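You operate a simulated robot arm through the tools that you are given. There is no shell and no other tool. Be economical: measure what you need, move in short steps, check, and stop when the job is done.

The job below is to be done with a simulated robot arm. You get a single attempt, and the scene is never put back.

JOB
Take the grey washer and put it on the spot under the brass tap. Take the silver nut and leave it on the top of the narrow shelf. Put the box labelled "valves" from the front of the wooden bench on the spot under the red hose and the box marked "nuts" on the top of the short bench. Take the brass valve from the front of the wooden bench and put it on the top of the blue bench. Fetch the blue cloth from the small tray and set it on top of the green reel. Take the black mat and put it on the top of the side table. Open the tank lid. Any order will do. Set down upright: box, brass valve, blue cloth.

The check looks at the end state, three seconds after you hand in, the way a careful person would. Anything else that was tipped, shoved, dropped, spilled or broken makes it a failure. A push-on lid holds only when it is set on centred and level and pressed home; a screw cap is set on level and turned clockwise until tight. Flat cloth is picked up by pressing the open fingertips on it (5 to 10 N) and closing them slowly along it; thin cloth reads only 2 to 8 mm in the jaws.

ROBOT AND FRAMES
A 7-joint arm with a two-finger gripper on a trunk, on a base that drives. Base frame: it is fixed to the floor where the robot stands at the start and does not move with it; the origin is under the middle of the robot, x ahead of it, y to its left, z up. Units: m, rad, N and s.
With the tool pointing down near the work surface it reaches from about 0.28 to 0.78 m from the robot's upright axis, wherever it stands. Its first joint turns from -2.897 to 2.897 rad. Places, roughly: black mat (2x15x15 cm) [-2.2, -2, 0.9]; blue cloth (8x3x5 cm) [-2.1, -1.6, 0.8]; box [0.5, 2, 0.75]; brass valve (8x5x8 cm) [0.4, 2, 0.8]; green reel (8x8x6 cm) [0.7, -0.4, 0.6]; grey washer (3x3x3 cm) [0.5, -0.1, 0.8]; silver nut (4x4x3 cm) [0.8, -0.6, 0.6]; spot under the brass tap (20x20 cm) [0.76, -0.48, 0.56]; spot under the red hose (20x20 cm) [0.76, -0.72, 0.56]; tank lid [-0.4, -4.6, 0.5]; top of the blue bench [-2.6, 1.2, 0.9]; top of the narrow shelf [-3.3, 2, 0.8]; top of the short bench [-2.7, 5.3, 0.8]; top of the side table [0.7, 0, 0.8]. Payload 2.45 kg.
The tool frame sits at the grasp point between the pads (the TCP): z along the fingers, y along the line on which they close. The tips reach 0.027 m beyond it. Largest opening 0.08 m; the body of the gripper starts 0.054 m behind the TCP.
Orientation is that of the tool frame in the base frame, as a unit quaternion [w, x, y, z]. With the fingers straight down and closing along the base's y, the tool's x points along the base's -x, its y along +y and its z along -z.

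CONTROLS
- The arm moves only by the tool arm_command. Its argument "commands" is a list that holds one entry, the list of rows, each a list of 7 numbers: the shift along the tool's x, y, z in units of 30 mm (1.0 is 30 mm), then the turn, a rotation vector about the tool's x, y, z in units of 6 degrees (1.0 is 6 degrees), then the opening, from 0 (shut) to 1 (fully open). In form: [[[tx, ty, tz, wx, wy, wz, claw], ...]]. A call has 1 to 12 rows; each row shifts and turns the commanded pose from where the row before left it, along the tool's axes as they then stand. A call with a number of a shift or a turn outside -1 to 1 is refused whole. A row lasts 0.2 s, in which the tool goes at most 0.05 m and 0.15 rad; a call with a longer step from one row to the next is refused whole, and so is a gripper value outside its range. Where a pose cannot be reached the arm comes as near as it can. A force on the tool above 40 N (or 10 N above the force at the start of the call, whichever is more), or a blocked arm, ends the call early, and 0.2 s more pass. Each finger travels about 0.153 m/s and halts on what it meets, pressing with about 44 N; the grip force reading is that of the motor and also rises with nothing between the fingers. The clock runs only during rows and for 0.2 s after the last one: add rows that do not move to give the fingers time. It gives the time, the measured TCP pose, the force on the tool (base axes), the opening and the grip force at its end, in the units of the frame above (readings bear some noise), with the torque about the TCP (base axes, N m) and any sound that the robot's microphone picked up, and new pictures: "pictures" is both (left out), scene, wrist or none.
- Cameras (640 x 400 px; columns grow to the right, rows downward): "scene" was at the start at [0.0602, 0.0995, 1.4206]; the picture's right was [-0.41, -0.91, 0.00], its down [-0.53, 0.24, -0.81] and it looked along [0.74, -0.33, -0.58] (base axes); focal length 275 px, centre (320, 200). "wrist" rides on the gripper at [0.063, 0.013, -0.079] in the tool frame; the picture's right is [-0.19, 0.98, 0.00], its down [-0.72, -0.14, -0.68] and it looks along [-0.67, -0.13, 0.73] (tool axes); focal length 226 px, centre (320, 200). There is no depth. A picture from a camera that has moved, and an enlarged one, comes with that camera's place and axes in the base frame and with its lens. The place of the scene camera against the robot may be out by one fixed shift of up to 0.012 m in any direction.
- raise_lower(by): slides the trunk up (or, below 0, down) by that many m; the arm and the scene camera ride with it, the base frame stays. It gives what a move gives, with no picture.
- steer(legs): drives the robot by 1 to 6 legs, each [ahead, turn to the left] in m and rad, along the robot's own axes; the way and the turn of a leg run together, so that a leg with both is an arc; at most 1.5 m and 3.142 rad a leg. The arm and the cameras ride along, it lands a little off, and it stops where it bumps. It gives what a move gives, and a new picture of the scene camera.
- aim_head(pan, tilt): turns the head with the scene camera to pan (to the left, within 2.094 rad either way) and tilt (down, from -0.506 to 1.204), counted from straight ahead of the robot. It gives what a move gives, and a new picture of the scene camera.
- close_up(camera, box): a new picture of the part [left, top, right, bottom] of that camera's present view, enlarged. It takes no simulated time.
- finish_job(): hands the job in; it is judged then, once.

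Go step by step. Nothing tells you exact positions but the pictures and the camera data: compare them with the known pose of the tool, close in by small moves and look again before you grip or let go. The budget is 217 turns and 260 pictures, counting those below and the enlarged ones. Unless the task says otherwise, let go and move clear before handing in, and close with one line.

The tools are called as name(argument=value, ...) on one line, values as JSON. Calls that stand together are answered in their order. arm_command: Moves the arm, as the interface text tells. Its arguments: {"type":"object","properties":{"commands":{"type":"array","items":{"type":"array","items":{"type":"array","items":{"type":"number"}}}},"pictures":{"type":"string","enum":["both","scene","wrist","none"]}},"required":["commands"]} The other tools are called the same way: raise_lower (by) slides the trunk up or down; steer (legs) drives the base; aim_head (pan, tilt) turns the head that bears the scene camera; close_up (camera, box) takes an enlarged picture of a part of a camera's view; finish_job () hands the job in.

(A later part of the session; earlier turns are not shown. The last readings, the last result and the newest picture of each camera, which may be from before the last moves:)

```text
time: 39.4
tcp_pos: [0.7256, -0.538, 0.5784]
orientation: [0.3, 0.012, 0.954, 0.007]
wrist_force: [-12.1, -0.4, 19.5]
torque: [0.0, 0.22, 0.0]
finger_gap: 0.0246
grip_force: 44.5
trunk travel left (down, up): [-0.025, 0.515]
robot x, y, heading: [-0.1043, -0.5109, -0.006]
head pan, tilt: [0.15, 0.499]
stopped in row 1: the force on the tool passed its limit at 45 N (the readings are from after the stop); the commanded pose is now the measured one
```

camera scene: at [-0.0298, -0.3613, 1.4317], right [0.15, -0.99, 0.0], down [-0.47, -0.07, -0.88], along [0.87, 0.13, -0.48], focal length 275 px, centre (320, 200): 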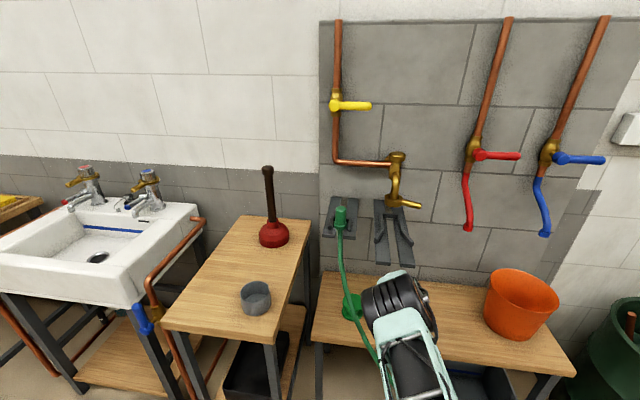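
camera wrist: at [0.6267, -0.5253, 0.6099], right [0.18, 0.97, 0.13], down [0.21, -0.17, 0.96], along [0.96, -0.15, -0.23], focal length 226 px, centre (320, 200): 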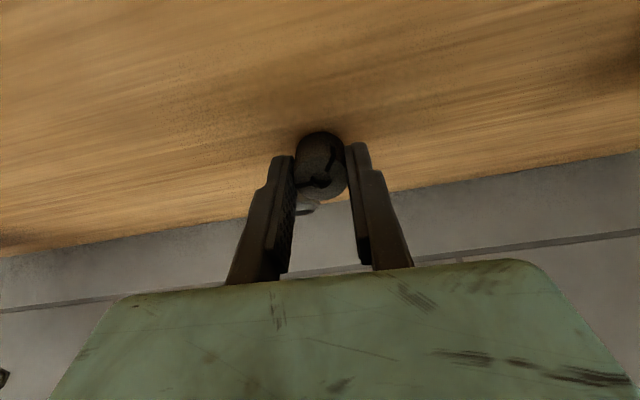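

Contact at z≈0.579. I relieve a little and open the jaws slowly just enough to let go.

arm_command(commands=[[[-0.03, 0, -0.05, 0, 0, 0, 0.0], [0, 0, 0, 0, 0, 0, 0.33], [0, 0, 0, 0, 0, 0, 0.36], [0, 0, 0, 0, 0, 0, 0.42], [0, 0, 0, 0, 0, 0, 0.42]]], pictures="wrist")

close_up(camera="wrist", box=[200, 60, 440, 210])

```text
time: 40.6
tcp_pos: [0.7255, -0.5394, 0.5768]
orientation: [0.297, 0.012, 0.955, 0.008]
wrist_force: [-0.2, 0.3, 0.5]
torque: [0.02, 0.04, -0.04]
finger_gap: 0.0334
grip_force: 0.0
trunk travel left (down, up): [-0.025, 0.515]
robot x, y, heading: [-0.0991, -0.5099, -0.005]
head pan, tilt: [0.15, 0.499]
camera wrist: at [0.6288, -0.5255, 0.6059], right [0.18, 0.98, 0.13], down [0.2, -0.17, 0.97], along [0.96, -0.14, -0.23], focal length 226 px, centre (320, 200)
```

wrist: 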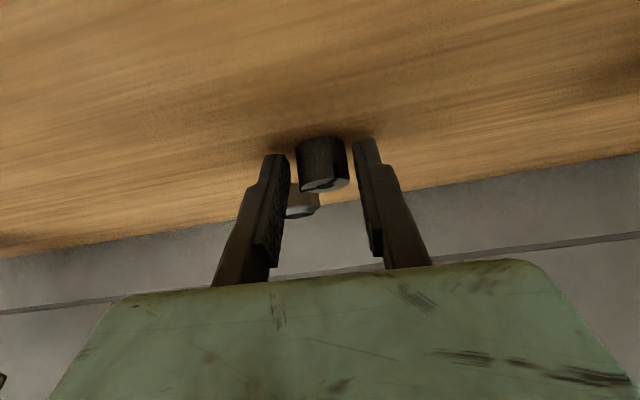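

```text
2.67 times, centred on (320, 135) of wrist
camera zoom: at [0.6288, -0.5255, 0.6059], right [0.18, 0.98, 0.13], down [0.2, -0.17, 0.97], along [0.96, -0.14, -0.23], focal length 603 px, centre (320, 373)
```

zoom: 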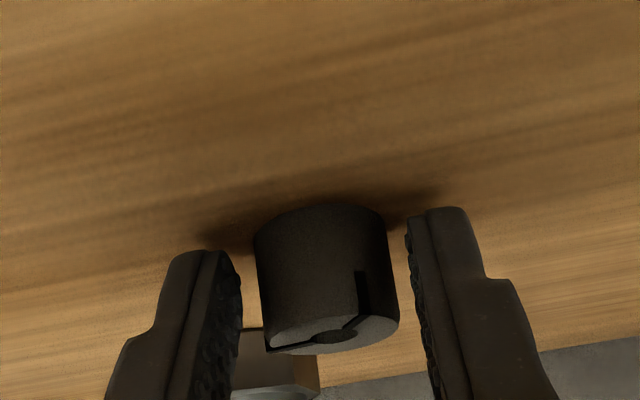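

The washer stands upright in the tap spot. I retract along the fingers and then back out under the forks.

arm_command(commands=[[[0, 0, -0.7, 0, 0, 0, 0.5], [0, 0, -0.9, 0, 0, 0, 0.5], [0.9, 0, -0.6, 0, 0, 0, 0.5], [0.9, 0, -0.6, 0, 0, 0, 0.5], [0.9, 0, -0.6, 0, 0, 0, 0.5], [0.9, 0, -0.6, 0, 0, 0, 0.5], [0.9, 0, -0.6, 0, 0, 0, 0.5], [0, 0, 0, 0, 0, 0, 0.8]]])

```text
time: 42.4
tcp_pos: [0.5344, -0.5357, 0.6147]
orientation: [0.297, 0.012, 0.955, 0.008]
wrist_force: [0.1, -0.2, -0.7]
torque: [0.0, 0.01, -0.01]
finger_gap: 0.0641
grip_force: 0.0
trunk travel left (down, up): [-0.025, 0.515]
robot x, y, heading: [-0.0987, -0.5079, -0.004]
head pan, tilt: [0.15, 0.499]
camera scene: at [-0.0301, -0.3613, 1.4317], right [0.15, -0.99, 0.0], down [-0.47, -0.07, -0.88], along [0.87, 0.13, -0.48], focal length 275 px, centre (320, 200)
camera wrist: at [0.4379, -0.5216, 0.6436], right [0.18, 0.98, 0.13], down [0.2, -0.17, 0.97], along [0.96, -0.14, -0.23], focal length 226 px, centre (320, 200)
```

scene: 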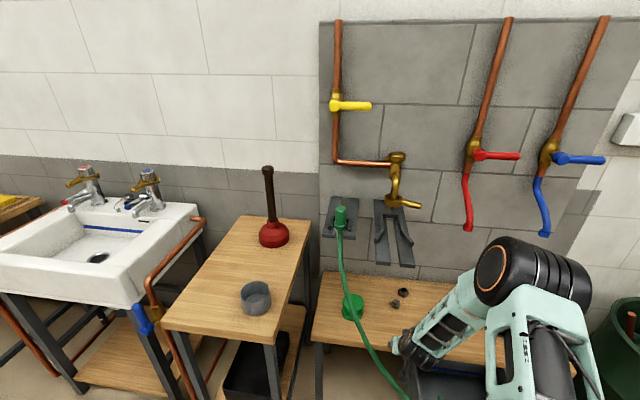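
wrist: 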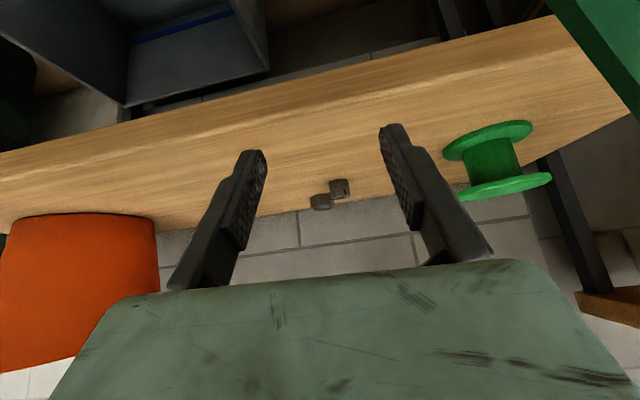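

The hose is close to the left finger here, so I lift and shift right a bit.

arm_command(commands=[[[-0.5, -0.4, -0.75, 0, 0, 0, 0.5], [-0.5, -0.4, -0.75, 0, 0, 0, 0.5], [-0.5, -0.4, -0.75, 0, 0, 0, 0.5], [-0.5, -0.4, -0.75, 0, 0, 0, 0.5], [-0.5, -0.4, -0.75, 0, 0, 0, 0.5], [0, 0, 0, 0, 0, 0, 0.5]]], pictures="none")

steer(legs=[[-0.12, 0], [0, -1.3], [0.32, 0], [0, 1.55], [0.1, 0]])

aim_head(pan=0.0, tilt=0.6)

```text
time: 43.8
tcp_pos: [0.5334, -0.6005, 0.7482]
orientation: [0.296, 0.012, 0.955, 0.007]
wrist_force: [-0.4, -0.2, -0.1]
torque: [0.01, 0.0, -0.01]
finger_gap: 0.0401
grip_force: 0.1
trunk travel left (down, up): [-0.025, 0.515]
robot x, y, heading: [-0.0981, -0.5044, 0.002]
head pan, tilt: [0.15, 0.499]
```

```text
time: 54.7
tcp_pos: [0.5936, -0.7672, 0.7474]
orientation: [0.295, -0.083, 0.951, 0.037]
wrist_force: [0.0, 0.0, 0.3]
torque: [0.02, -0.02, 0.0]
finger_gap: 0.0401
grip_force: 0.1
trunk travel left (down, up): [-0.025, 0.515]
robot x, y, heading: [-0.0448, -0.8018, 0.199]
head pan, tilt: [0.15, 0.499]
camera scene: at [-0.0069, -0.6457, 1.4317], right [0.34, -0.94, 0.0], down [-0.45, -0.16, -0.88], along [0.83, 0.3, -0.48], focal length 275 px, centre (320, 200)
```

scene: 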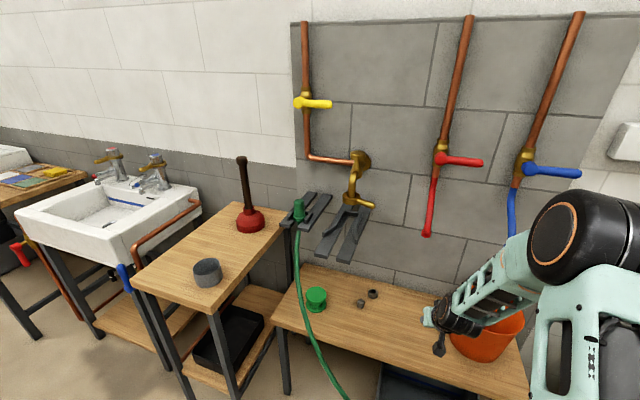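

```text
time: 55.4
tcp_pos: [0.5927, -0.7681, 0.7481]
orientation: [0.295, -0.083, 0.951, 0.036]
wrist_force: [-0.1, 0.3, 0.1]
torque: [-0.03, 0.0, 0.03]
finger_gap: 0.0399
grip_force: 0.0
trunk travel left (down, up): [-0.025, 0.515]
robot x, y, heading: [-0.0441, -0.8047, 0.197]
head pan, tilt: [0.0, 0.6]
camera scene: at [-0.0057, -0.6594, 1.4227], right [0.19, -0.98, 0.0], down [-0.55, -0.11, -0.83], along [0.81, 0.16, -0.56], focal length 275 px, centre (320, 200)
```

scene: 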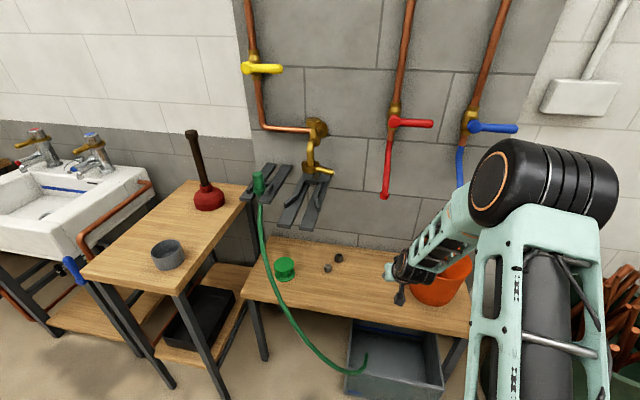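

Both small parts are visible: washer at (0.737, -0.54) and nut about (0.795, -0.577). From this side the arm is clear of the forks; I step ahead 6 cm and bring the jaws above the nut.

arm_command(commands=[[[0, 0.8, 0, 0, 0, 0, 0.75], [0, 0.8, 0, 0, 0, 0, 0.75], [0, 0.8, 0, 0, 0, 0, 0.75], [0, 0, 0, 0, 0, 0, 0.75]]], pictures="none")

steer(legs=[[0.06, 0]])

close_up(camera="wrist", box=[160, 40, 480, 240])

```text
time: 56.4
tcp_pos: [0.5816, -0.6962, 0.7505]
orientation: [0.295, -0.083, 0.951, 0.037]
wrist_force: [0.4, -0.8, 0.0]
torque: [-0.02, -0.04, -0.05]
finger_gap: 0.06
grip_force: 0.1
trunk travel left (down, up): [-0.025, 0.515]
robot x, y, heading: [-0.0454, -0.8055, 0.191]
head pan, tilt: [0.0, 0.6]
```

```text
time: 57.4
tcp_pos: [0.6394, -0.6847, 0.7496]
orientation: [0.295, -0.083, 0.951, 0.037]
wrist_force: [0.1, -0.4, 0.9]
torque: [0.0, -0.02, -0.01]
finger_gap: 0.0599
grip_force: 0.1
trunk travel left (down, up): [-0.025, 0.515]
robot x, y, heading: [0.0155, -0.7938, 0.195]
head pan, tilt: [0.0, 0.6]
camera scene: at [0.0532, -0.6478, 1.4226], right [0.19, -0.98, 0.0], down [-0.55, -0.11, -0.82], along [0.81, 0.16, -0.57], focal length 275 px, centre (320, 200)
```

scene: 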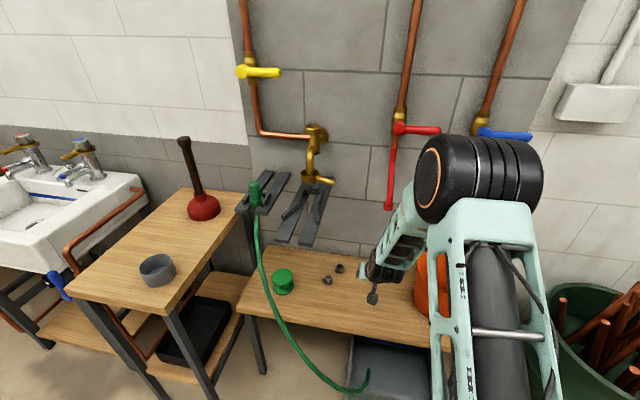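

```text
2.00 times, centred on (320, 140) of wrist
camera zoom: at [0.542, -0.691, 0.7788], right [-0.02, 0.99, 0.13], down [0.23, -0.12, 0.97], along [0.97, 0.05, -0.23], focal length 452 px, centre (320, 320)
```

zoom: 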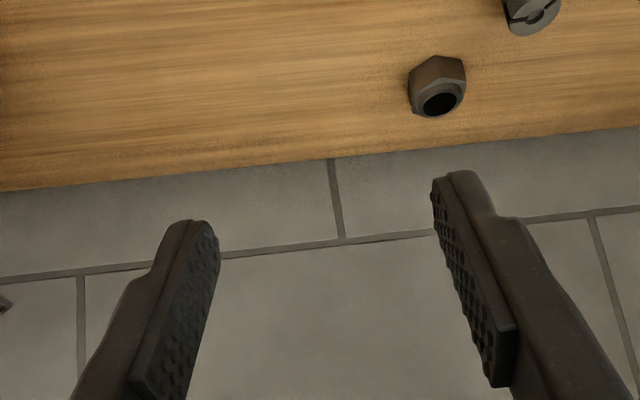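

Nut at about (0.803, -0.575). I move to a pre-grasp point 12 cm back along the finger axis.

arm_command(commands=[[[-0.35, 0.54, 0.84, 0, 0, 0, 0.75], [-0.35, 0.54, 0.84, 0, 0, 0, 0.75], [-0.35, 0.54, 0.84, 0, 0, 0, 0.75], [-0.35, 0.54, 0.84, 0, 0, 0, 0.75], [-0.33, 0.52, 0.83, 0, 0, 0, 0.75], [0, 0, 0, 0, 0, 0, 0.75]]])

close_up(camera="wrist", box=[160, 40, 480, 240])

```text
time: 58.8
tcp_pos: [0.7367, -0.5851, 0.6771]
orientation: [0.294, -0.083, 0.951, 0.036]
wrist_force: [0.4, 0.2, -0.4]
torque: [0.0, -0.01, 0.0]
finger_gap: 0.06
grip_force: 0.0
trunk travel left (down, up): [-0.025, 0.515]
robot x, y, heading: [0.0124, -0.793, 0.196]
head pan, tilt: [0.0, 0.6]
camera scene: at [0.0535, -0.6474, 1.4226], right [0.19, -0.98, 0.0], down [-0.55, -0.11, -0.82], along [0.81, 0.16, -0.57], focal length 275 px, centre (320, 200)
camera wrist: at [0.6389, -0.5906, 0.7062], right [-0.02, 0.99, 0.13], down [0.23, -0.12, 0.96], along [0.97, 0.05, -0.23], focal length 226 px, centre (320, 200)
```

scene: 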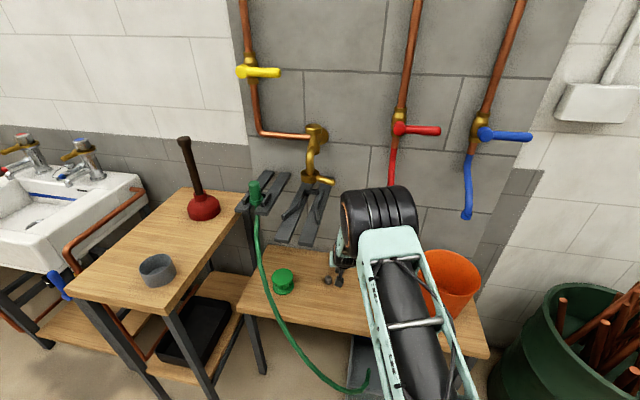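
wrist: 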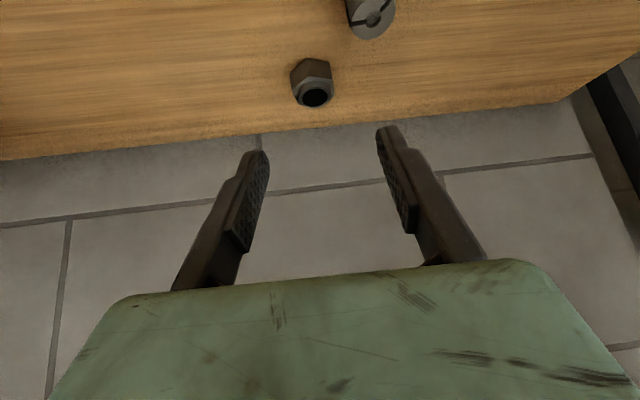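

```text
2.00 times, centred on (320, 140) of wrist
camera zoom: at [0.6389, -0.5906, 0.7062], right [-0.02, 0.99, 0.13], down [0.23, -0.12, 0.96], along [0.97, 0.05, -0.23], focal length 452 px, centre (320, 320)
```

zoom: 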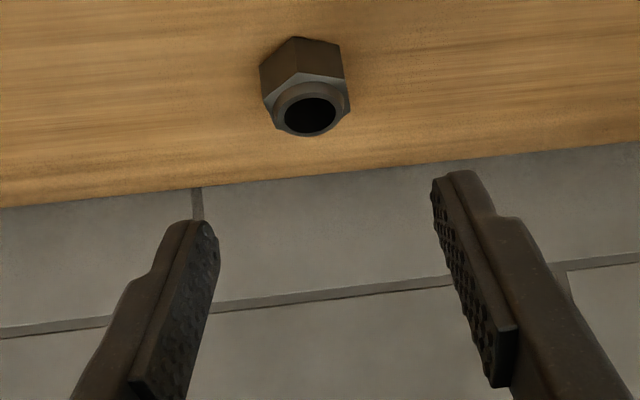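

Alignment is good: straight along the fingers. I go 9 cm in, then check.

arm_command(commands=[[[0, 0, 0.8, 0, 0, 0, 0.75], [0, 0, 0.8, 0, 0, 0, 0.75], [0, 0, 0.8, 0, 0, 0, 0.75], [0, 0, 0.6, 0, 0, 0, 0.75], [0, 0, 0, 0, 0, 0, 0.75]]], pictures="wrist")

```text
time: 60.0
tcp_pos: [0.7858, -0.5727, 0.6028]
orientation: [0.294, -0.083, 0.951, 0.037]
wrist_force: [0.0, 0.2, 0.3]
torque: [-0.03, -0.01, 0.02]
finger_gap: 0.06
grip_force: 0.2
trunk travel left (down, up): [-0.025, 0.515]
robot x, y, heading: [0.0147, -0.7906, 0.192]
head pan, tilt: [0.0, 0.6]
camera wrist: at [0.689, -0.5793, 0.6329], right [-0.02, 0.99, 0.13], down [0.23, -0.12, 0.96], along [0.97, 0.05, -0.23], focal length 226 px, centre (320, 200)
```

wrist: 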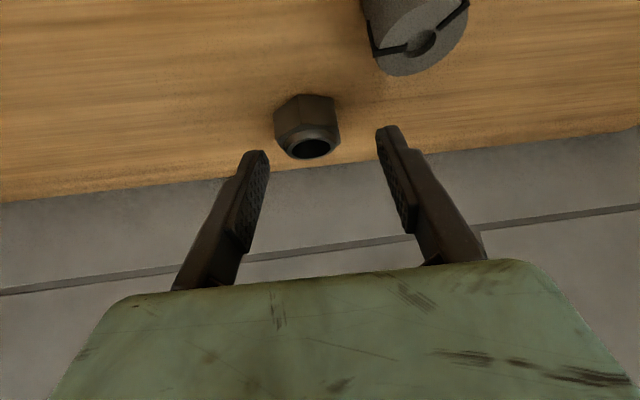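

arm_command(commands=[[[0.06, -0.16, 0.3, 0, 0, 0, 0.75], [0, 0, 0.56, 0, 0, 0, 0.75], [0, 0, 0, 0, 0, 0, 0.75], [0, 0, 0, 0, 0, 0, 0.0], [0, 0, 0, 0, 0, 0, 0.0], [0, 0, 0, 0, 0, 0, 0.0]]], pictures="wrist")

```text
time: 61.4
tcp_pos: [0.8005, -0.5756, 0.5809]
orientation: [0.295, -0.082, 0.951, 0.037]
wrist_force: [0.1, -0.4, 1.7]
torque: [0.0, -0.02, 0.01]
finger_gap: 0.0375
grip_force: 43.7
trunk travel left (down, up): [-0.025, 0.515]
robot x, y, heading: [0.0116, -0.792, 0.199]
head pan, tilt: [0.0, 0.6]
camera wrist: at [0.7023, -0.581, 0.6104], right [-0.02, 0.99, 0.13], down [0.23, -0.12, 0.97], along [0.97, 0.05, -0.23], focal length 226 px, centre (320, 200)
```

wrist: 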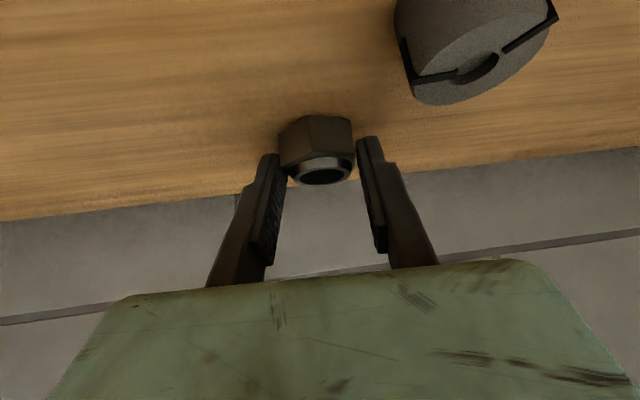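

The nut is gripped (37.5 mm). I lift out along the finger axis and retreat.

arm_command(commands=[[[0, 0, -0.5, 0, 0, 0, 0], [0, 0, -0.8, 0, 0, 0, 0], [0, 0, -0.8, 0, 0, 0, 0], [0, 0, -0.8, 0, 0, 0, 0], [0, 0, -0.8, 0, 0, 0, 0], [0.3, -0.3, -0.8, 0, 0, 0, 0], [0.3, -0.3, -0.8, 0, 0, 0, 0], [0.3, -0.3, -0.8, 0, 0, 0, 0], [0, 0, 0, 0, 0, 0, 0]]])

```text
time: 63.4
tcp_pos: [0.6814, -0.6258, 0.7159]
orientation: [0.295, -0.083, 0.951, 0.036]
wrist_force: [-0.3, -0.3, 0.3]
torque: [0.02, 0.0, 0.01]
finger_gap: 0.0372
grip_force: 43.8
trunk travel left (down, up): [-0.025, 0.515]
robot x, y, heading: [0.015, -0.7925, 0.189]
head pan, tilt: [0.0, 0.6]
camera scene: at [0.0531, -0.6478, 1.4226], right [0.19, -0.98, 0.0], down [-0.55, -0.11, -0.82], along [0.81, 0.16, -0.57], focal length 275 px, centre (320, 200)
camera wrist: at [0.5842, -0.6326, 0.7453], right [-0.02, 0.99, 0.13], down [0.23, -0.12, 0.97], along [0.97, 0.05, -0.23], focal length 226 px, centre (320, 200)
```

scene: 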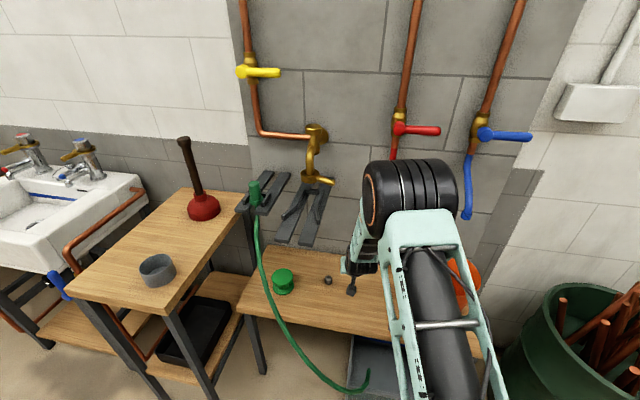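
wrist: 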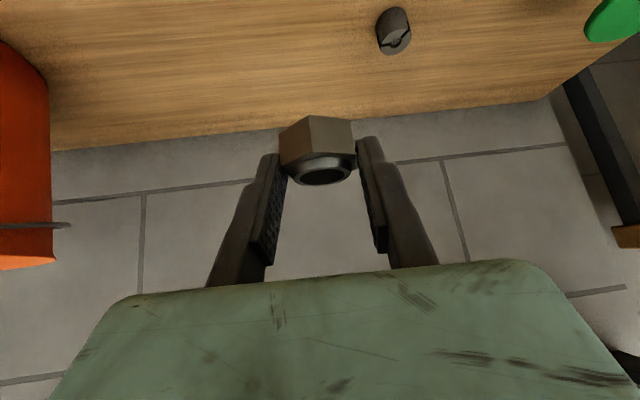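

Nut in hand. I back away from the bench and survey the room behind me.

steer(legs=[[-0.6, 0]])

arm_command(commands=[[[0.25, 0, -0.95, 0, 0, 0, 0], [0.25, 0, -0.95, 0, 0, 0, 0], [0.25, 0, -0.95, 0, 0, 0, 0], [0.25, 0, -0.95, 0, 0, 0, 0], [-0.1, 0, -0.95, 0, 0, 0, 0], [-0.1, 0, -0.95, 0, 0, 0, 0], [0, 0, 0, 0, 0, 0, 0]]], pictures="wrist")

steer(legs=[[0, 1.57], [0, 0.6]])

aim_head(pan=0.0, tilt=0.2)

```text
time: 66.8
tcp_pos: [0.0908, -0.7419, 0.7171]
orientation: [0.295, -0.083, 0.951, 0.037]
wrist_force: [-1.0, 0.2, 0.3]
torque: [-0.01, 0.03, -0.02]
finger_gap: 0.0371
grip_force: 43.9
trunk travel left (down, up): [-0.025, 0.515]
robot x, y, heading: [-0.5796, -0.9073, 0.196]
head pan, tilt: [0.0, 0.6]
camera scene: at [-0.5369, -0.7645, 1.4226], right [0.2, -0.98, 0.0], down [-0.55, -0.11, -0.82], along [0.81, 0.16, -0.57], focal length 275 px, centre (320, 200)
```

scene: 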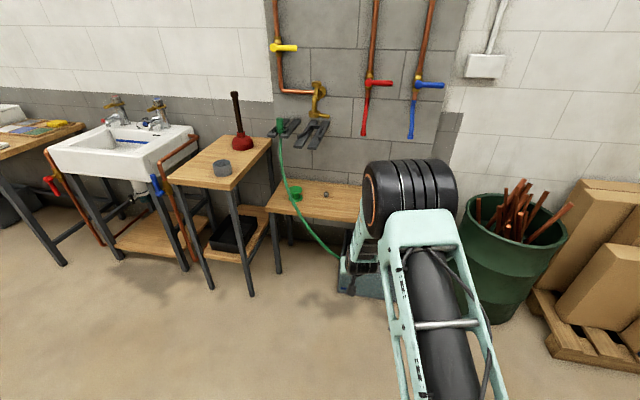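

```text
time: 68.4
tcp_pos: [-0.0217, -0.7671, 0.8436]
orientation: [0.294, -0.083, 0.951, 0.037]
wrist_force: [0.8, 0.9, -0.5]
torque: [-0.02, 0.05, -0.03]
finger_gap: 0.0373
grip_force: 43.8
trunk travel left (down, up): [-0.025, 0.515]
robot x, y, heading: [-0.5781, -0.91, 0.197]
head pan, tilt: [0.0, 0.6]
camera wrist: at [-0.1198, -0.7738, 0.8716], right [-0.02, 0.99, 0.13], down [0.23, -0.12, 0.97], along [0.97, 0.05, -0.23], focal length 226 px, centre (320, 200)
```

wrist: 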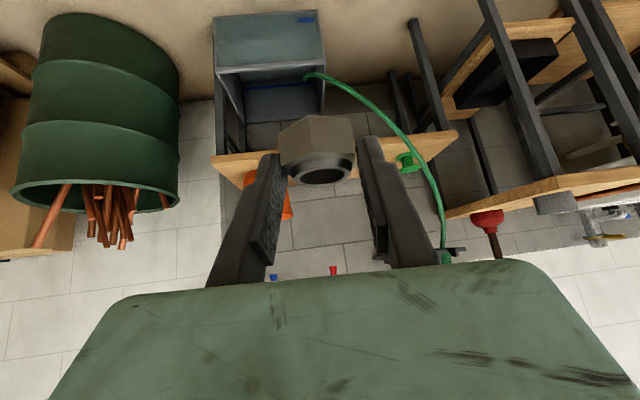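

```text
time: 74.4
tcp_pos: [-1.0148, -0.538, 0.8426]
orientation: [-0.102, 0.883, -0.363, -0.278]
wrist_force: [0.3, 0.0, -0.7]
torque: [0.01, 0.01, 0.0]
finger_gap: 0.0371
grip_force: 44.3
trunk travel left (down, up): [-0.025, 0.515]
robot x, y, heading: [-0.5753, -0.908, 2.382]
head pan, tilt: [0.0, 0.6]
camera scene: at [-0.7233, -0.9694, 1.4226], right [0.69, 0.73, 0.0], down [0.41, -0.39, -0.82], along [-0.6, 0.57, -0.57], focal length 275 px, centre (320, 200)
```

scene: 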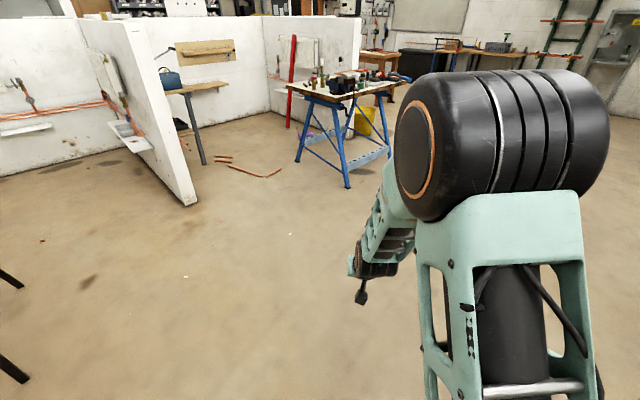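

```text
time: 75.3
tcp_pos: [-1.0142, -0.5386, 0.8429]
orientation: [-0.102, 0.884, -0.363, -0.278]
wrist_force: [0.1, 0.7, -0.3]
torque: [-0.01, 0.0, -0.02]
finger_gap: 0.0371
grip_force: 43.4
trunk travel left (down, up): [-0.025, 0.515]
robot x, y, heading: [-0.5727, -0.9111, 2.388]
head pan, tilt: [0.0, 0.201]
camera scene: at [-0.7268, -0.9661, 1.4593], right [0.69, 0.73, 0.0], down [0.15, -0.14, -0.98], along [-0.71, 0.67, -0.2], focal length 275 px, centre (320, 200)
```

scene: 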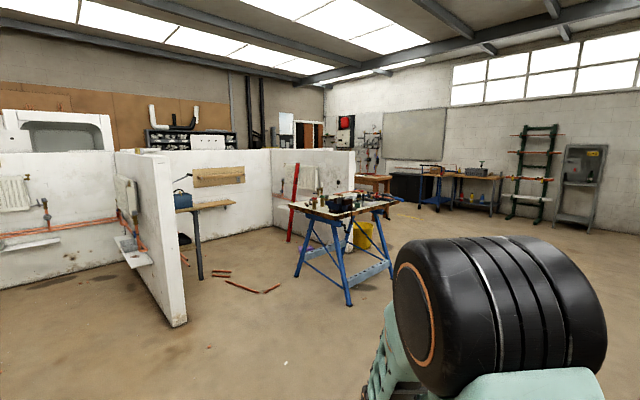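

I see the blue trestle bench, the partition walls, and the short bench in the far right. I drive along an open lane to get a view of the narrow shelf behind the blue bench.

steer(legs=[[0, -0.45], [1.5, 0], [0.9, 0]])

aim_head(pan=0.6, tilt=0.35)

```text
time: 88.4
tcp_pos: [-1.6844, 1.8529, 0.8425]
orientation: [-0.16, 0.784, -0.546, -0.25]
wrist_force: [0.9, -0.8, -0.7]
torque: [0.0, 0.0, -0.02]
finger_gap: 0.0371
grip_force: 43.4
trunk travel left (down, up): [-0.025, 0.515]
robot x, y, heading: [-1.4473, 1.3314, 1.948]
head pan, tilt: [0.0, 0.201]
camera scene: at [-1.6035, 1.3427, 1.4594], right [0.93, 0.37, 0.0], down [0.07, -0.19, -0.98], along [-0.36, 0.91, -0.2], focal length 275 px, centre (320, 200)
```

scene: 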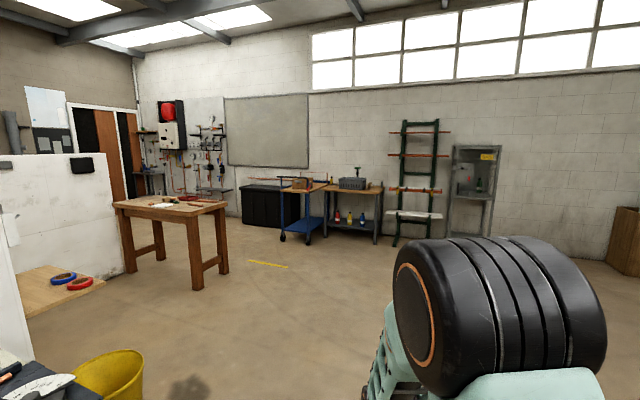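

```text
time: 89.4
tcp_pos: [-1.6845, 1.852, 0.8425]
orientation: [-0.16, 0.784, -0.546, -0.249]
wrist_force: [0.3, -0.3, -0.7]
torque: [-0.01, 0.0, -0.04]
finger_gap: 0.0371
grip_force: 43.8
trunk travel left (down, up): [-0.025, 0.515]
robot x, y, heading: [-1.4463, 1.3311, 1.951]
head pan, tilt: [0.6, 0.351]
camera scene: at [-1.6464, 1.3083, 1.4454], right [0.56, 0.83, 0.0], down [0.28, -0.19, -0.94], along [-0.78, 0.53, -0.34], focal length 275 px, centre (320, 200)
```

scene: 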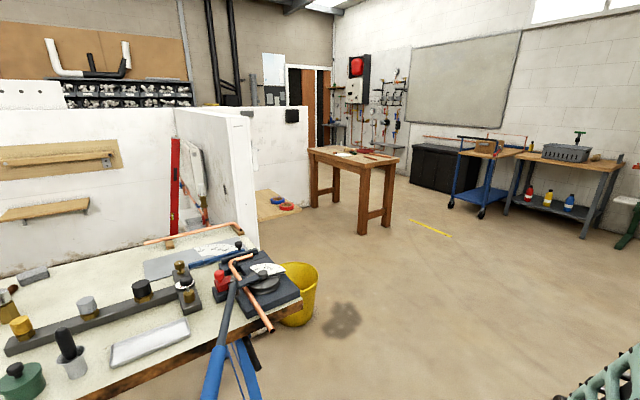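

The narrow shelf is the wooden one with the red and blue rings beyond the partition's end. I zoom in on it and on the blue bench.

close_up(camera="scene", box=[220, 150, 348, 230])

close_up(camera="scene", box=[0, 210, 304, 400])

```text
5.00 times, centred on (284, 190) of scene
camera zoom: at [-1.6464, 1.3083, 1.4454], right [0.56, 0.83, 0.0], down [0.28, -0.19, -0.94], along [-0.78, 0.53, -0.34], focal length 1374 px, centre (500, 250)
```

zoom: 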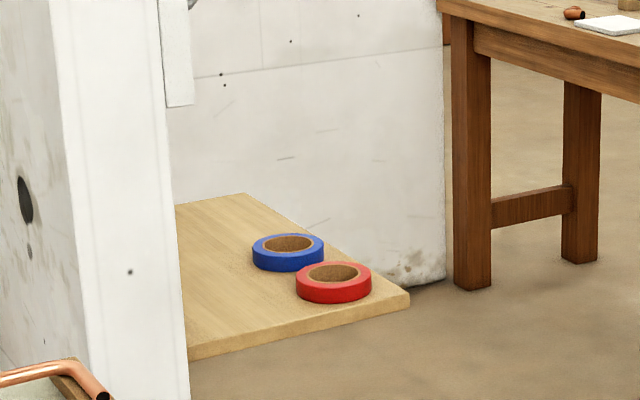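

```text
2.11 times, centred on (152, 305) of scene
camera zoom: at [-1.6464, 1.3083, 1.4454], right [0.56, 0.83, 0.0], down [0.28, -0.19, -0.94], along [-0.78, 0.53, -0.34], focal length 578 px, centre (674, -21)
```

zoom: 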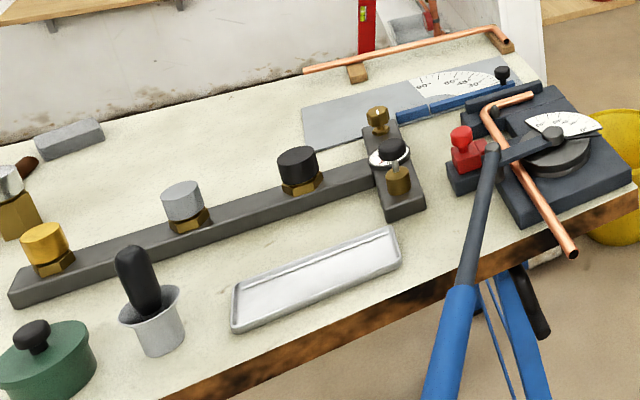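

The shelf spans roughly x -3.56…-3.03, y up to 2.12, with rings near its free edge; free wood is around (-3.14, 1.92). I raise the trunk and drive around the blue bench corner to face the shelf end.

raise_lower(by=0.12)

steer(legs=[[0.87, 0], [0, 1.35], [0.6, 0]])

aim_head(pan=0.2, tilt=0.7)

```text
time: 90.9
tcp_pos: [-1.6851, 1.8526, 0.9622]
orientation: [-0.16, 0.784, -0.546, -0.25]
wrist_force: [-0.4, -0.2, -0.3]
torque: [0.01, 0.01, 0.01]
finger_gap: 0.037
grip_force: 44.0
trunk travel left (down, up): [-0.145, 0.395]
robot x, y, heading: [-1.4456, 1.3271, 1.943]
head pan, tilt: [0.6, 0.351]
```

```text
time: 102.0
tcp_pos: [-2.9189, 1.9282, 0.9631]
orientation: [0.032, 0.953, 0.068, -0.295]
wrist_force: [0.1, -0.5, 0.2]
torque: [0.01, -0.02, 0.0]
finger_gap: 0.037
grip_force: 43.8
trunk travel left (down, up): [-0.145, 0.395]
robot x, y, heading: [-2.3596, 2.0492, -2.984]
head pan, tilt: [0.6, 0.351]
camera scene: at [-2.3845, 1.8459, 1.5654], right [-0.69, 0.72, 0.0], down [0.25, 0.24, -0.94], along [-0.68, -0.65, -0.34], focal length 275 px, centre (320, 200)
```

scene: 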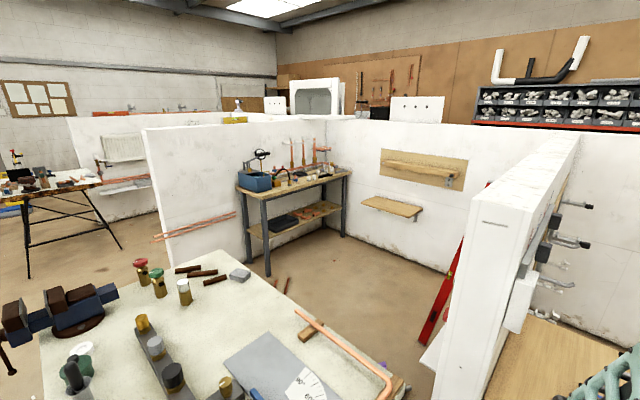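

```text
time: 102.9
tcp_pos: [-2.9183, 1.9272, 0.9627]
orientation: [0.033, 0.953, 0.068, -0.295]
wrist_force: [-0.2, 1.2, -0.1]
torque: [0.01, 0.01, 0.01]
finger_gap: 0.037
grip_force: 43.8
trunk travel left (down, up): [-0.145, 0.395]
robot x, y, heading: [-2.3597, 2.0469, -2.98]
head pan, tilt: [0.201, 0.7]
camera scene: at [-2.3964, 1.88, 1.5341], right [-0.36, 0.93, 0.0], down [0.6, 0.23, -0.77], along [-0.71, -0.27, -0.64], focal length 275 px, centre (320, 200)
```

scene: 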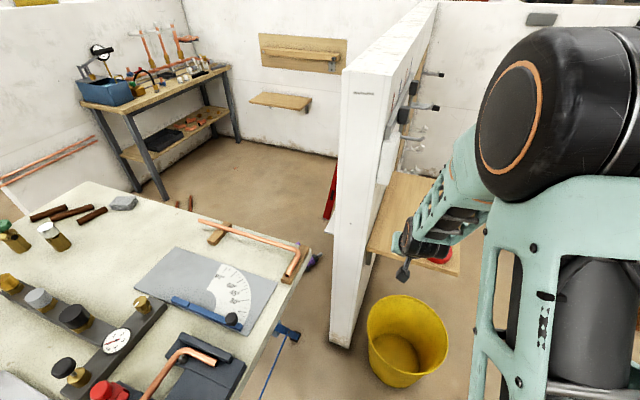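

close_up(camera="wrist", box=[0, 0, 640, 400])

close_up(camera="scene", box=[330, 60, 490, 300])

```text
1.00 times, centred on (320, 200) of wrist (not enlarged: the box is as wide or as high as the picture)
camera zoom: at [-2.8201, 1.93, 0.9913], right [-0.01, -0.99, 0.13], down [-0.23, 0.13, 0.97], along [-0.97, -0.02, -0.23], focal length 226 px, centre (320, 200)
```

zoom: 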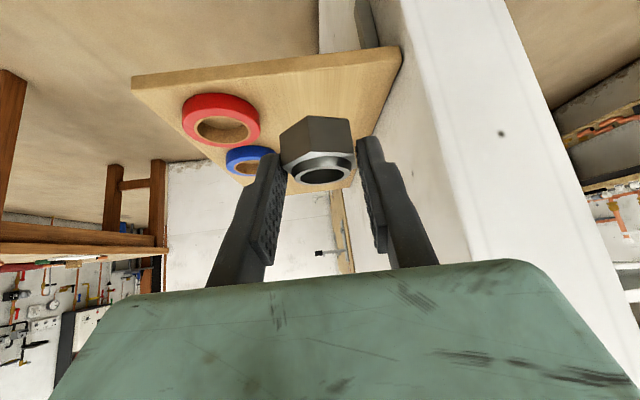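

```text
1.67 times, centred on (410, 180) of scene
camera zoom: at [-2.3964, 1.88, 1.5341], right [-0.36, 0.93, 0.0], down [0.6, 0.23, -0.77], along [-0.71, -0.27, -0.64], focal length 458 px, centre (170, 233)
```

zoom: 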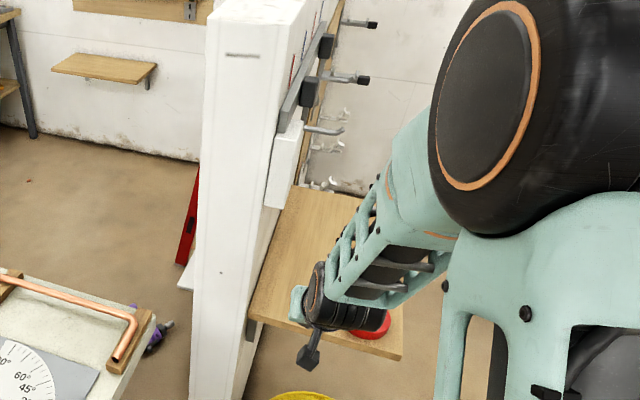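

The free wood near (-3.11, 1.91) suits the nut. I approach to about 3 cm above.

arm_command(commands=[[[-0.48, -0.07, 0.92, 0, 0, 0, 0], [-0.48, -0.07, 0.92, 0, 0, 0, 0], [-0.48, -0.07, 0.92, 0, 0, 0, 0], [-0.48, -0.07, 0.92, 0, 0, 0, 0], [-0.48, -0.07, 0.92, 0, 0, 0, 0], [-0.48, -0.07, 0.92, 0, 0, 0, 0], [-0.48, -0.07, 0.92, 0, 0, 0, 0], [0, 0, 0, 0, 0, 0, 0]]])

```text
time: 104.7
tcp_pos: [-3.114, 1.909, 0.8589]
orientation: [0.032, 0.952, 0.068, -0.295]
wrist_force: [-0.4, 0.8, -0.9]
torque: [-0.01, -0.04, 0.0]
finger_gap: 0.0372
grip_force: 43.7
trunk travel left (down, up): [-0.145, 0.395]
robot x, y, heading: [-2.3574, 2.0508, -2.979]
head pan, tilt: [0.201, 0.7]
camera scene: at [-2.3967, 1.88, 1.534], right [-0.36, 0.93, 0.0], down [0.6, 0.23, -0.76], along [-0.71, -0.27, -0.64], focal length 275 px, centre (320, 200)
camera wrist: at [-3.0148, 1.9121, 0.8888], right [-0.01, -0.99, 0.13], down [-0.23, 0.13, 0.96], along [-0.97, -0.02, -0.23], focal length 226 px, centre (320, 200)
```

scene: 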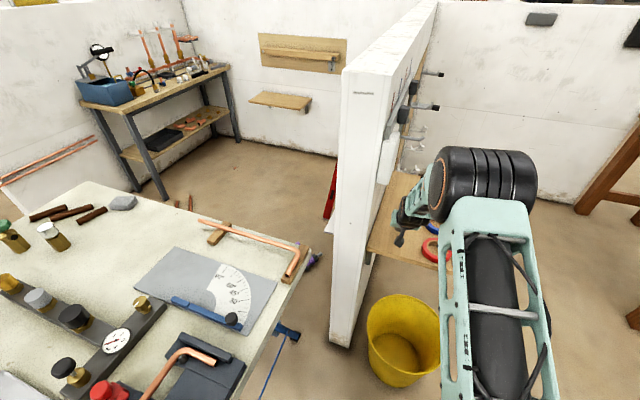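
wrist: 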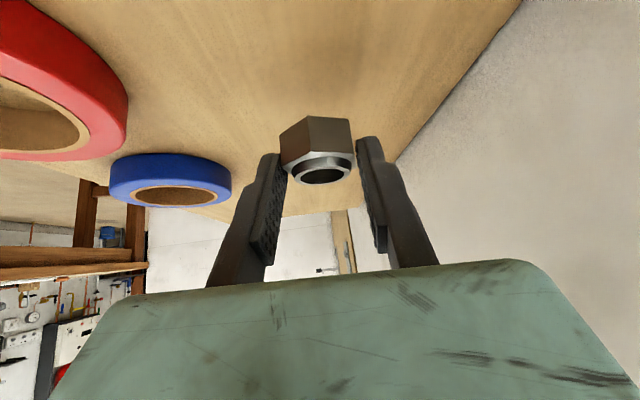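

Clear of the rings and wall. I lower in steps watching for contact.

arm_command(commands=[[[0.38, -0.02, 0.55, 0, 0, 0, 0], [0, 0, 0, 0, 0, 0, 0]]], pictures="none")

arm_command(commands=[[[0.075, 0, 0.11, 0, 0, 0, 0], [0, 0, 0, 0, 0, 0, 0]]], pictures="none")

arm_command(commands=[[[0.06, 0, 0.085, 0, 0, 0, 0], [0, 0, 0, 0, 0, 0, 0]]], pictures="wrist")

```text
time: 105.3
tcp_pos: [-3.1113, 1.9104, 0.8383]
orientation: [0.033, 0.953, 0.068, -0.295]
wrist_force: [-0.6, 0.9, -0.2]
torque: [0.01, -0.05, 0.03]
finger_gap: 0.0371
grip_force: 43.7
trunk travel left (down, up): [-0.145, 0.395]
robot x, y, heading: [-2.3607, 2.0531, -2.983]
head pan, tilt: [0.201, 0.7]
```

```text
time: 105.9
tcp_pos: [-3.1105, 1.9104, 0.8341]
orientation: [0.032, 0.953, 0.068, -0.295]
wrist_force: [0.1, 0.5, -0.8]
torque: [0.02, 0.01, 0.0]
finger_gap: 0.0373
grip_force: 44.1
trunk travel left (down, up): [-0.145, 0.395]
robot x, y, heading: [-2.3568, 2.0489, -2.978]
head pan, tilt: [0.201, 0.7]
```

```text
time: 106.5
tcp_pos: [-3.1103, 1.9113, 0.8325]
orientation: [0.032, 0.953, 0.068, -0.295]
wrist_force: [0.2, -0.2, 1.9]
torque: [0.0, 0.03, 0.02]
finger_gap: 0.0371
grip_force: 43.5
trunk travel left (down, up): [-0.145, 0.395]
robot x, y, heading: [-2.3555, 2.0492, -2.978]
head pan, tilt: [0.201, 0.7]
camera wrist: at [-3.0124, 1.9135, 0.8615], right [-0.01, -0.99, 0.13], down [-0.23, 0.13, 0.97], along [-0.97, -0.02, -0.23], focal length 226 px, centre (320, 200)
```

wrist: 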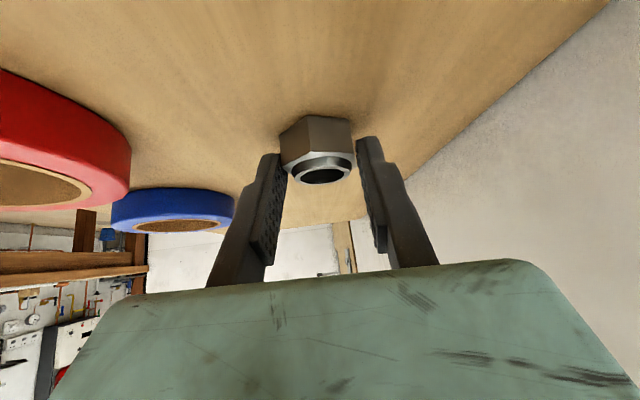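

Touching down just now (force rising, z as expected). I open and back out along the finger axis.

arm_command(commands=[[[0.02, 0, 0.03, 0, 0, 0, 0], [0, 0, 0, 0, 0, 0, 0.48], [0, 0, 0, 0, 0, 0, 0.55], [0, 0, 0, 0, 0, 0, 0.6], [0, 0, -0.6, 0, 0, 0, 0.6], [0, 0, -0.8, 0, 0, 0, 0.6], [0, 0, -0.8, 0, 0, 0, 0.6], [0, 0, -0.8, 0, 0, 0, 0.6], [0, 0, -0.8, 0, 0, 0, 0.6], [0.2, 0, -0.9, 0, 0, 0, 0.6], [0.2, 0, -0.9, 0, 0, 0, 0.6], [0, 0, 0, 0, 0, 0, 0.6]]])

```text
time: 109.1
tcp_pos: [-3.0054, 1.9308, 0.9643]
orientation: [0.032, 0.952, 0.068, -0.296]
wrist_force: [-0.3, 0.1, -0.4]
torque: [0.01, 0.0, 0.01]
finger_gap: 0.0482
grip_force: 0.1
trunk travel left (down, up): [-0.145, 0.395]
robot x, y, heading: [-2.3586, 2.054, -2.979]
head pan, tilt: [0.201, 0.7]
camera scene: at [-2.3962, 1.8801, 1.534], right [-0.36, 0.93, 0.0], down [0.6, 0.23, -0.76], along [-0.71, -0.27, -0.64], focal length 275 px, centre (320, 200)
camera wrist: at [-2.9084, 1.9328, 0.9934], right [-0.01, -0.99, 0.13], down [-0.23, 0.13, 0.97], along [-0.97, -0.02, -0.23], focal length 226 px, centre (320, 200)
```

scene: 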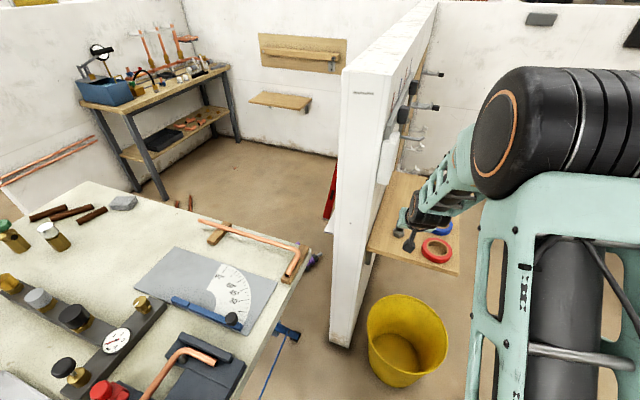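
wrist: 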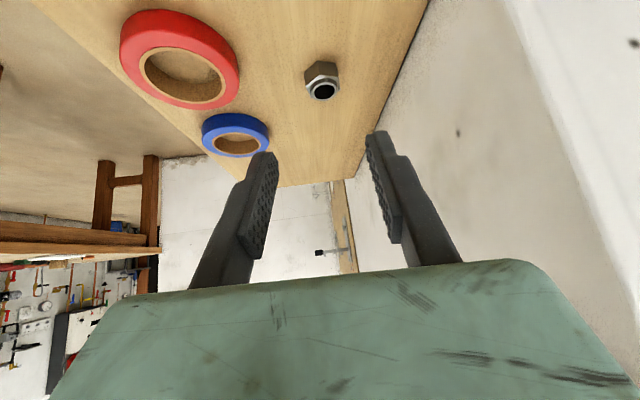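

The nut stands clean on the shelf. I reverse out, turn around toward the wooden bench and return the tool to vertical.

steer(legs=[[-0.7, 0], [0, 3.0]])

arm_command(commands=[[[0, 0, -0.3, 0, 0.95, 0, 0.9], [0, 0, 0, 0, 0.95, 0, 0.9], [0, 0, 0, 0, 0.95, 0, 0.9], [0, 0, 0, 0, 0.95, 0, 0.9], [0, 0, 0, 0, 0.95, 0, 0.9], [0, 0, 0, 0, 0.95, 0, 0.9], [0, 0, 0, 0, 0, 0, 0.9]]], pictures="none")

aim_head(pan=0.0, tilt=0.35)

```text
time: 120.2
tcp_pos: [-1.0055, 2.183, 0.9651]
orientation: [0.297, 0.005, 0.955, 0.009]
wrist_force: [0.0, 0.5, 0.9]
torque: [-0.03, -0.01, -0.01]
finger_gap: 0.0482
grip_force: 0.1
trunk travel left (down, up): [-0.145, 0.395]
robot x, y, heading: [-1.6631, 2.1637, 0.011]
head pan, tilt: [0.201, 0.7]
camera scene: at [-1.6025, 2.3139, 1.534], right [0.21, -0.98, 0.0], down [-0.63, -0.14, -0.76], along [0.75, 0.16, -0.64], focal length 275 px, centre (320, 200)
```

scene: 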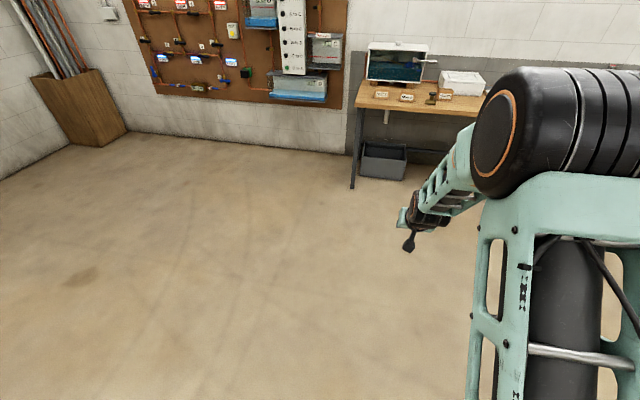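

```text
time: 121.8
tcp_pos: [-1.0103, 2.1833, 0.9715]
orientation: [0.002, 0.002, 1.0, 0.011]
wrist_force: [-0.4, 0.2, -0.3]
torque: [0.0, 0.04, 0.02]
finger_gap: 0.0722
grip_force: 0.2
trunk travel left (down, up): [-0.145, 0.395]
robot x, y, heading: [-1.6643, 2.1642, 0.013]
head pan, tilt: [0.201, 0.7]
```

```text
time: 122.6
tcp_pos: [-1.0093, 2.1835, 0.9707]
orientation: [0.002, 0.001, 1.0, 0.01]
wrist_force: [-0.4, 0.3, 0.1]
torque: [0.01, 0.03, -0.04]
finger_gap: 0.0721
grip_force: 0.0
trunk travel left (down, up): [-0.145, 0.395]
robot x, y, heading: [-1.6655, 2.1631, 0.012]
head pan, tilt: [0.0, 0.351]
camera scene: at [-1.5924, 2.2971, 1.5653], right [0.01, -1.0, 0.0], down [-0.34, 0.0, -0.94], along [0.94, 0.01, -0.34], focal length 275 px, centre (320, 200)
```

scene: 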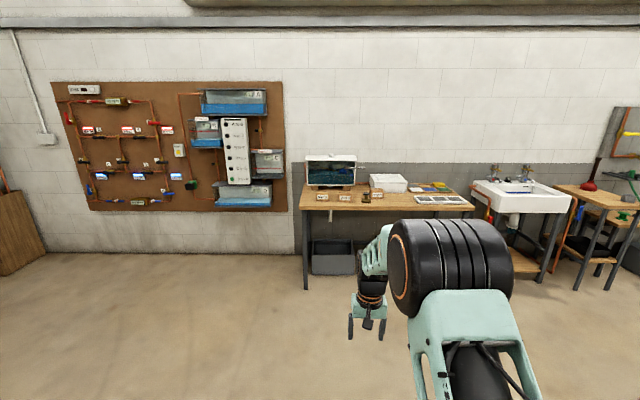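

close_up(camera="scene", box=[290, 140, 482, 260])

steer(legs=[[1.3, 0]])

aim_head(pan=0.0, tilt=0.75)

```text
3.33 times, centred on (386, 200) of scene
camera zoom: at [-1.5924, 2.2971, 1.5653], right [0.01, -1.0, 0.0], down [-0.34, 0.0, -0.94], along [0.94, 0.01, -0.34], focal length 916 px, centre (100, 200)
```

zoom: 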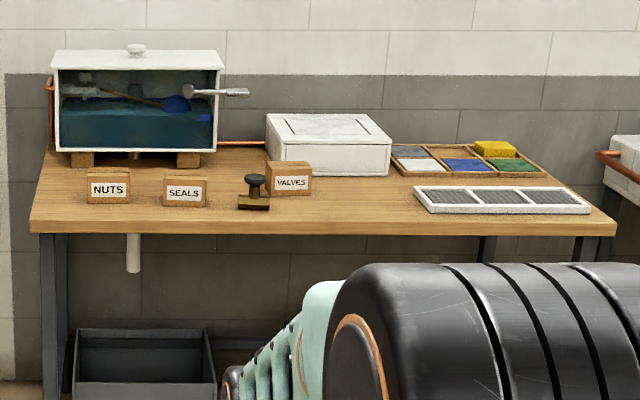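

```text
time: 129.2
tcp_pos: [0.3058, 2.1845, 0.971]
orientation: [0.003, 0.007, 1.0, 0.011]
wrist_force: [-0.4, 0.2, 0.8]
torque: [0.0, 0.03, -0.02]
finger_gap: 0.0718
grip_force: 0.1
trunk travel left (down, up): [-0.145, 0.395]
robot x, y, heading: [-0.3503, 2.1661, -0.0]
head pan, tilt: [0.0, 0.351]
camera scene: at [-0.2752, 2.3041, 1.5654], right [0.0, -1.0, 0.0], down [-0.34, 0.0, -0.94], along [0.94, 0.0, -0.34], focal length 275 px, centre (320, 200)
```

scene: 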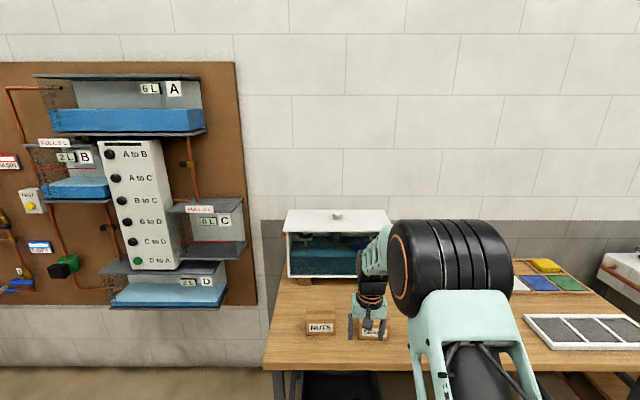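

```text
time: 130.1
tcp_pos: [0.3052, 2.1843, 0.9708]
orientation: [0.002, 0.007, 1.0, 0.011]
wrist_force: [-0.9, 0.1, 0.1]
torque: [0.03, 0.0, 0.0]
finger_gap: 0.072
grip_force: 0.1
trunk travel left (down, up): [-0.145, 0.395]
robot x, y, heading: [-0.3467, 2.1674, -0.0]
head pan, tilt: [0.0, 0.75]
camera scene: at [-0.2854, 2.3041, 1.5298], right [0.0, -1.0, 0.0], down [-0.68, 0.0, -0.73], along [0.73, 0.0, -0.68], focal length 275 px, centre (320, 200)
```

scene: 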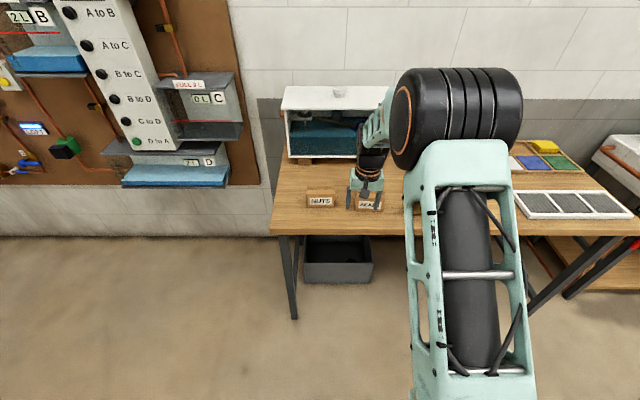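

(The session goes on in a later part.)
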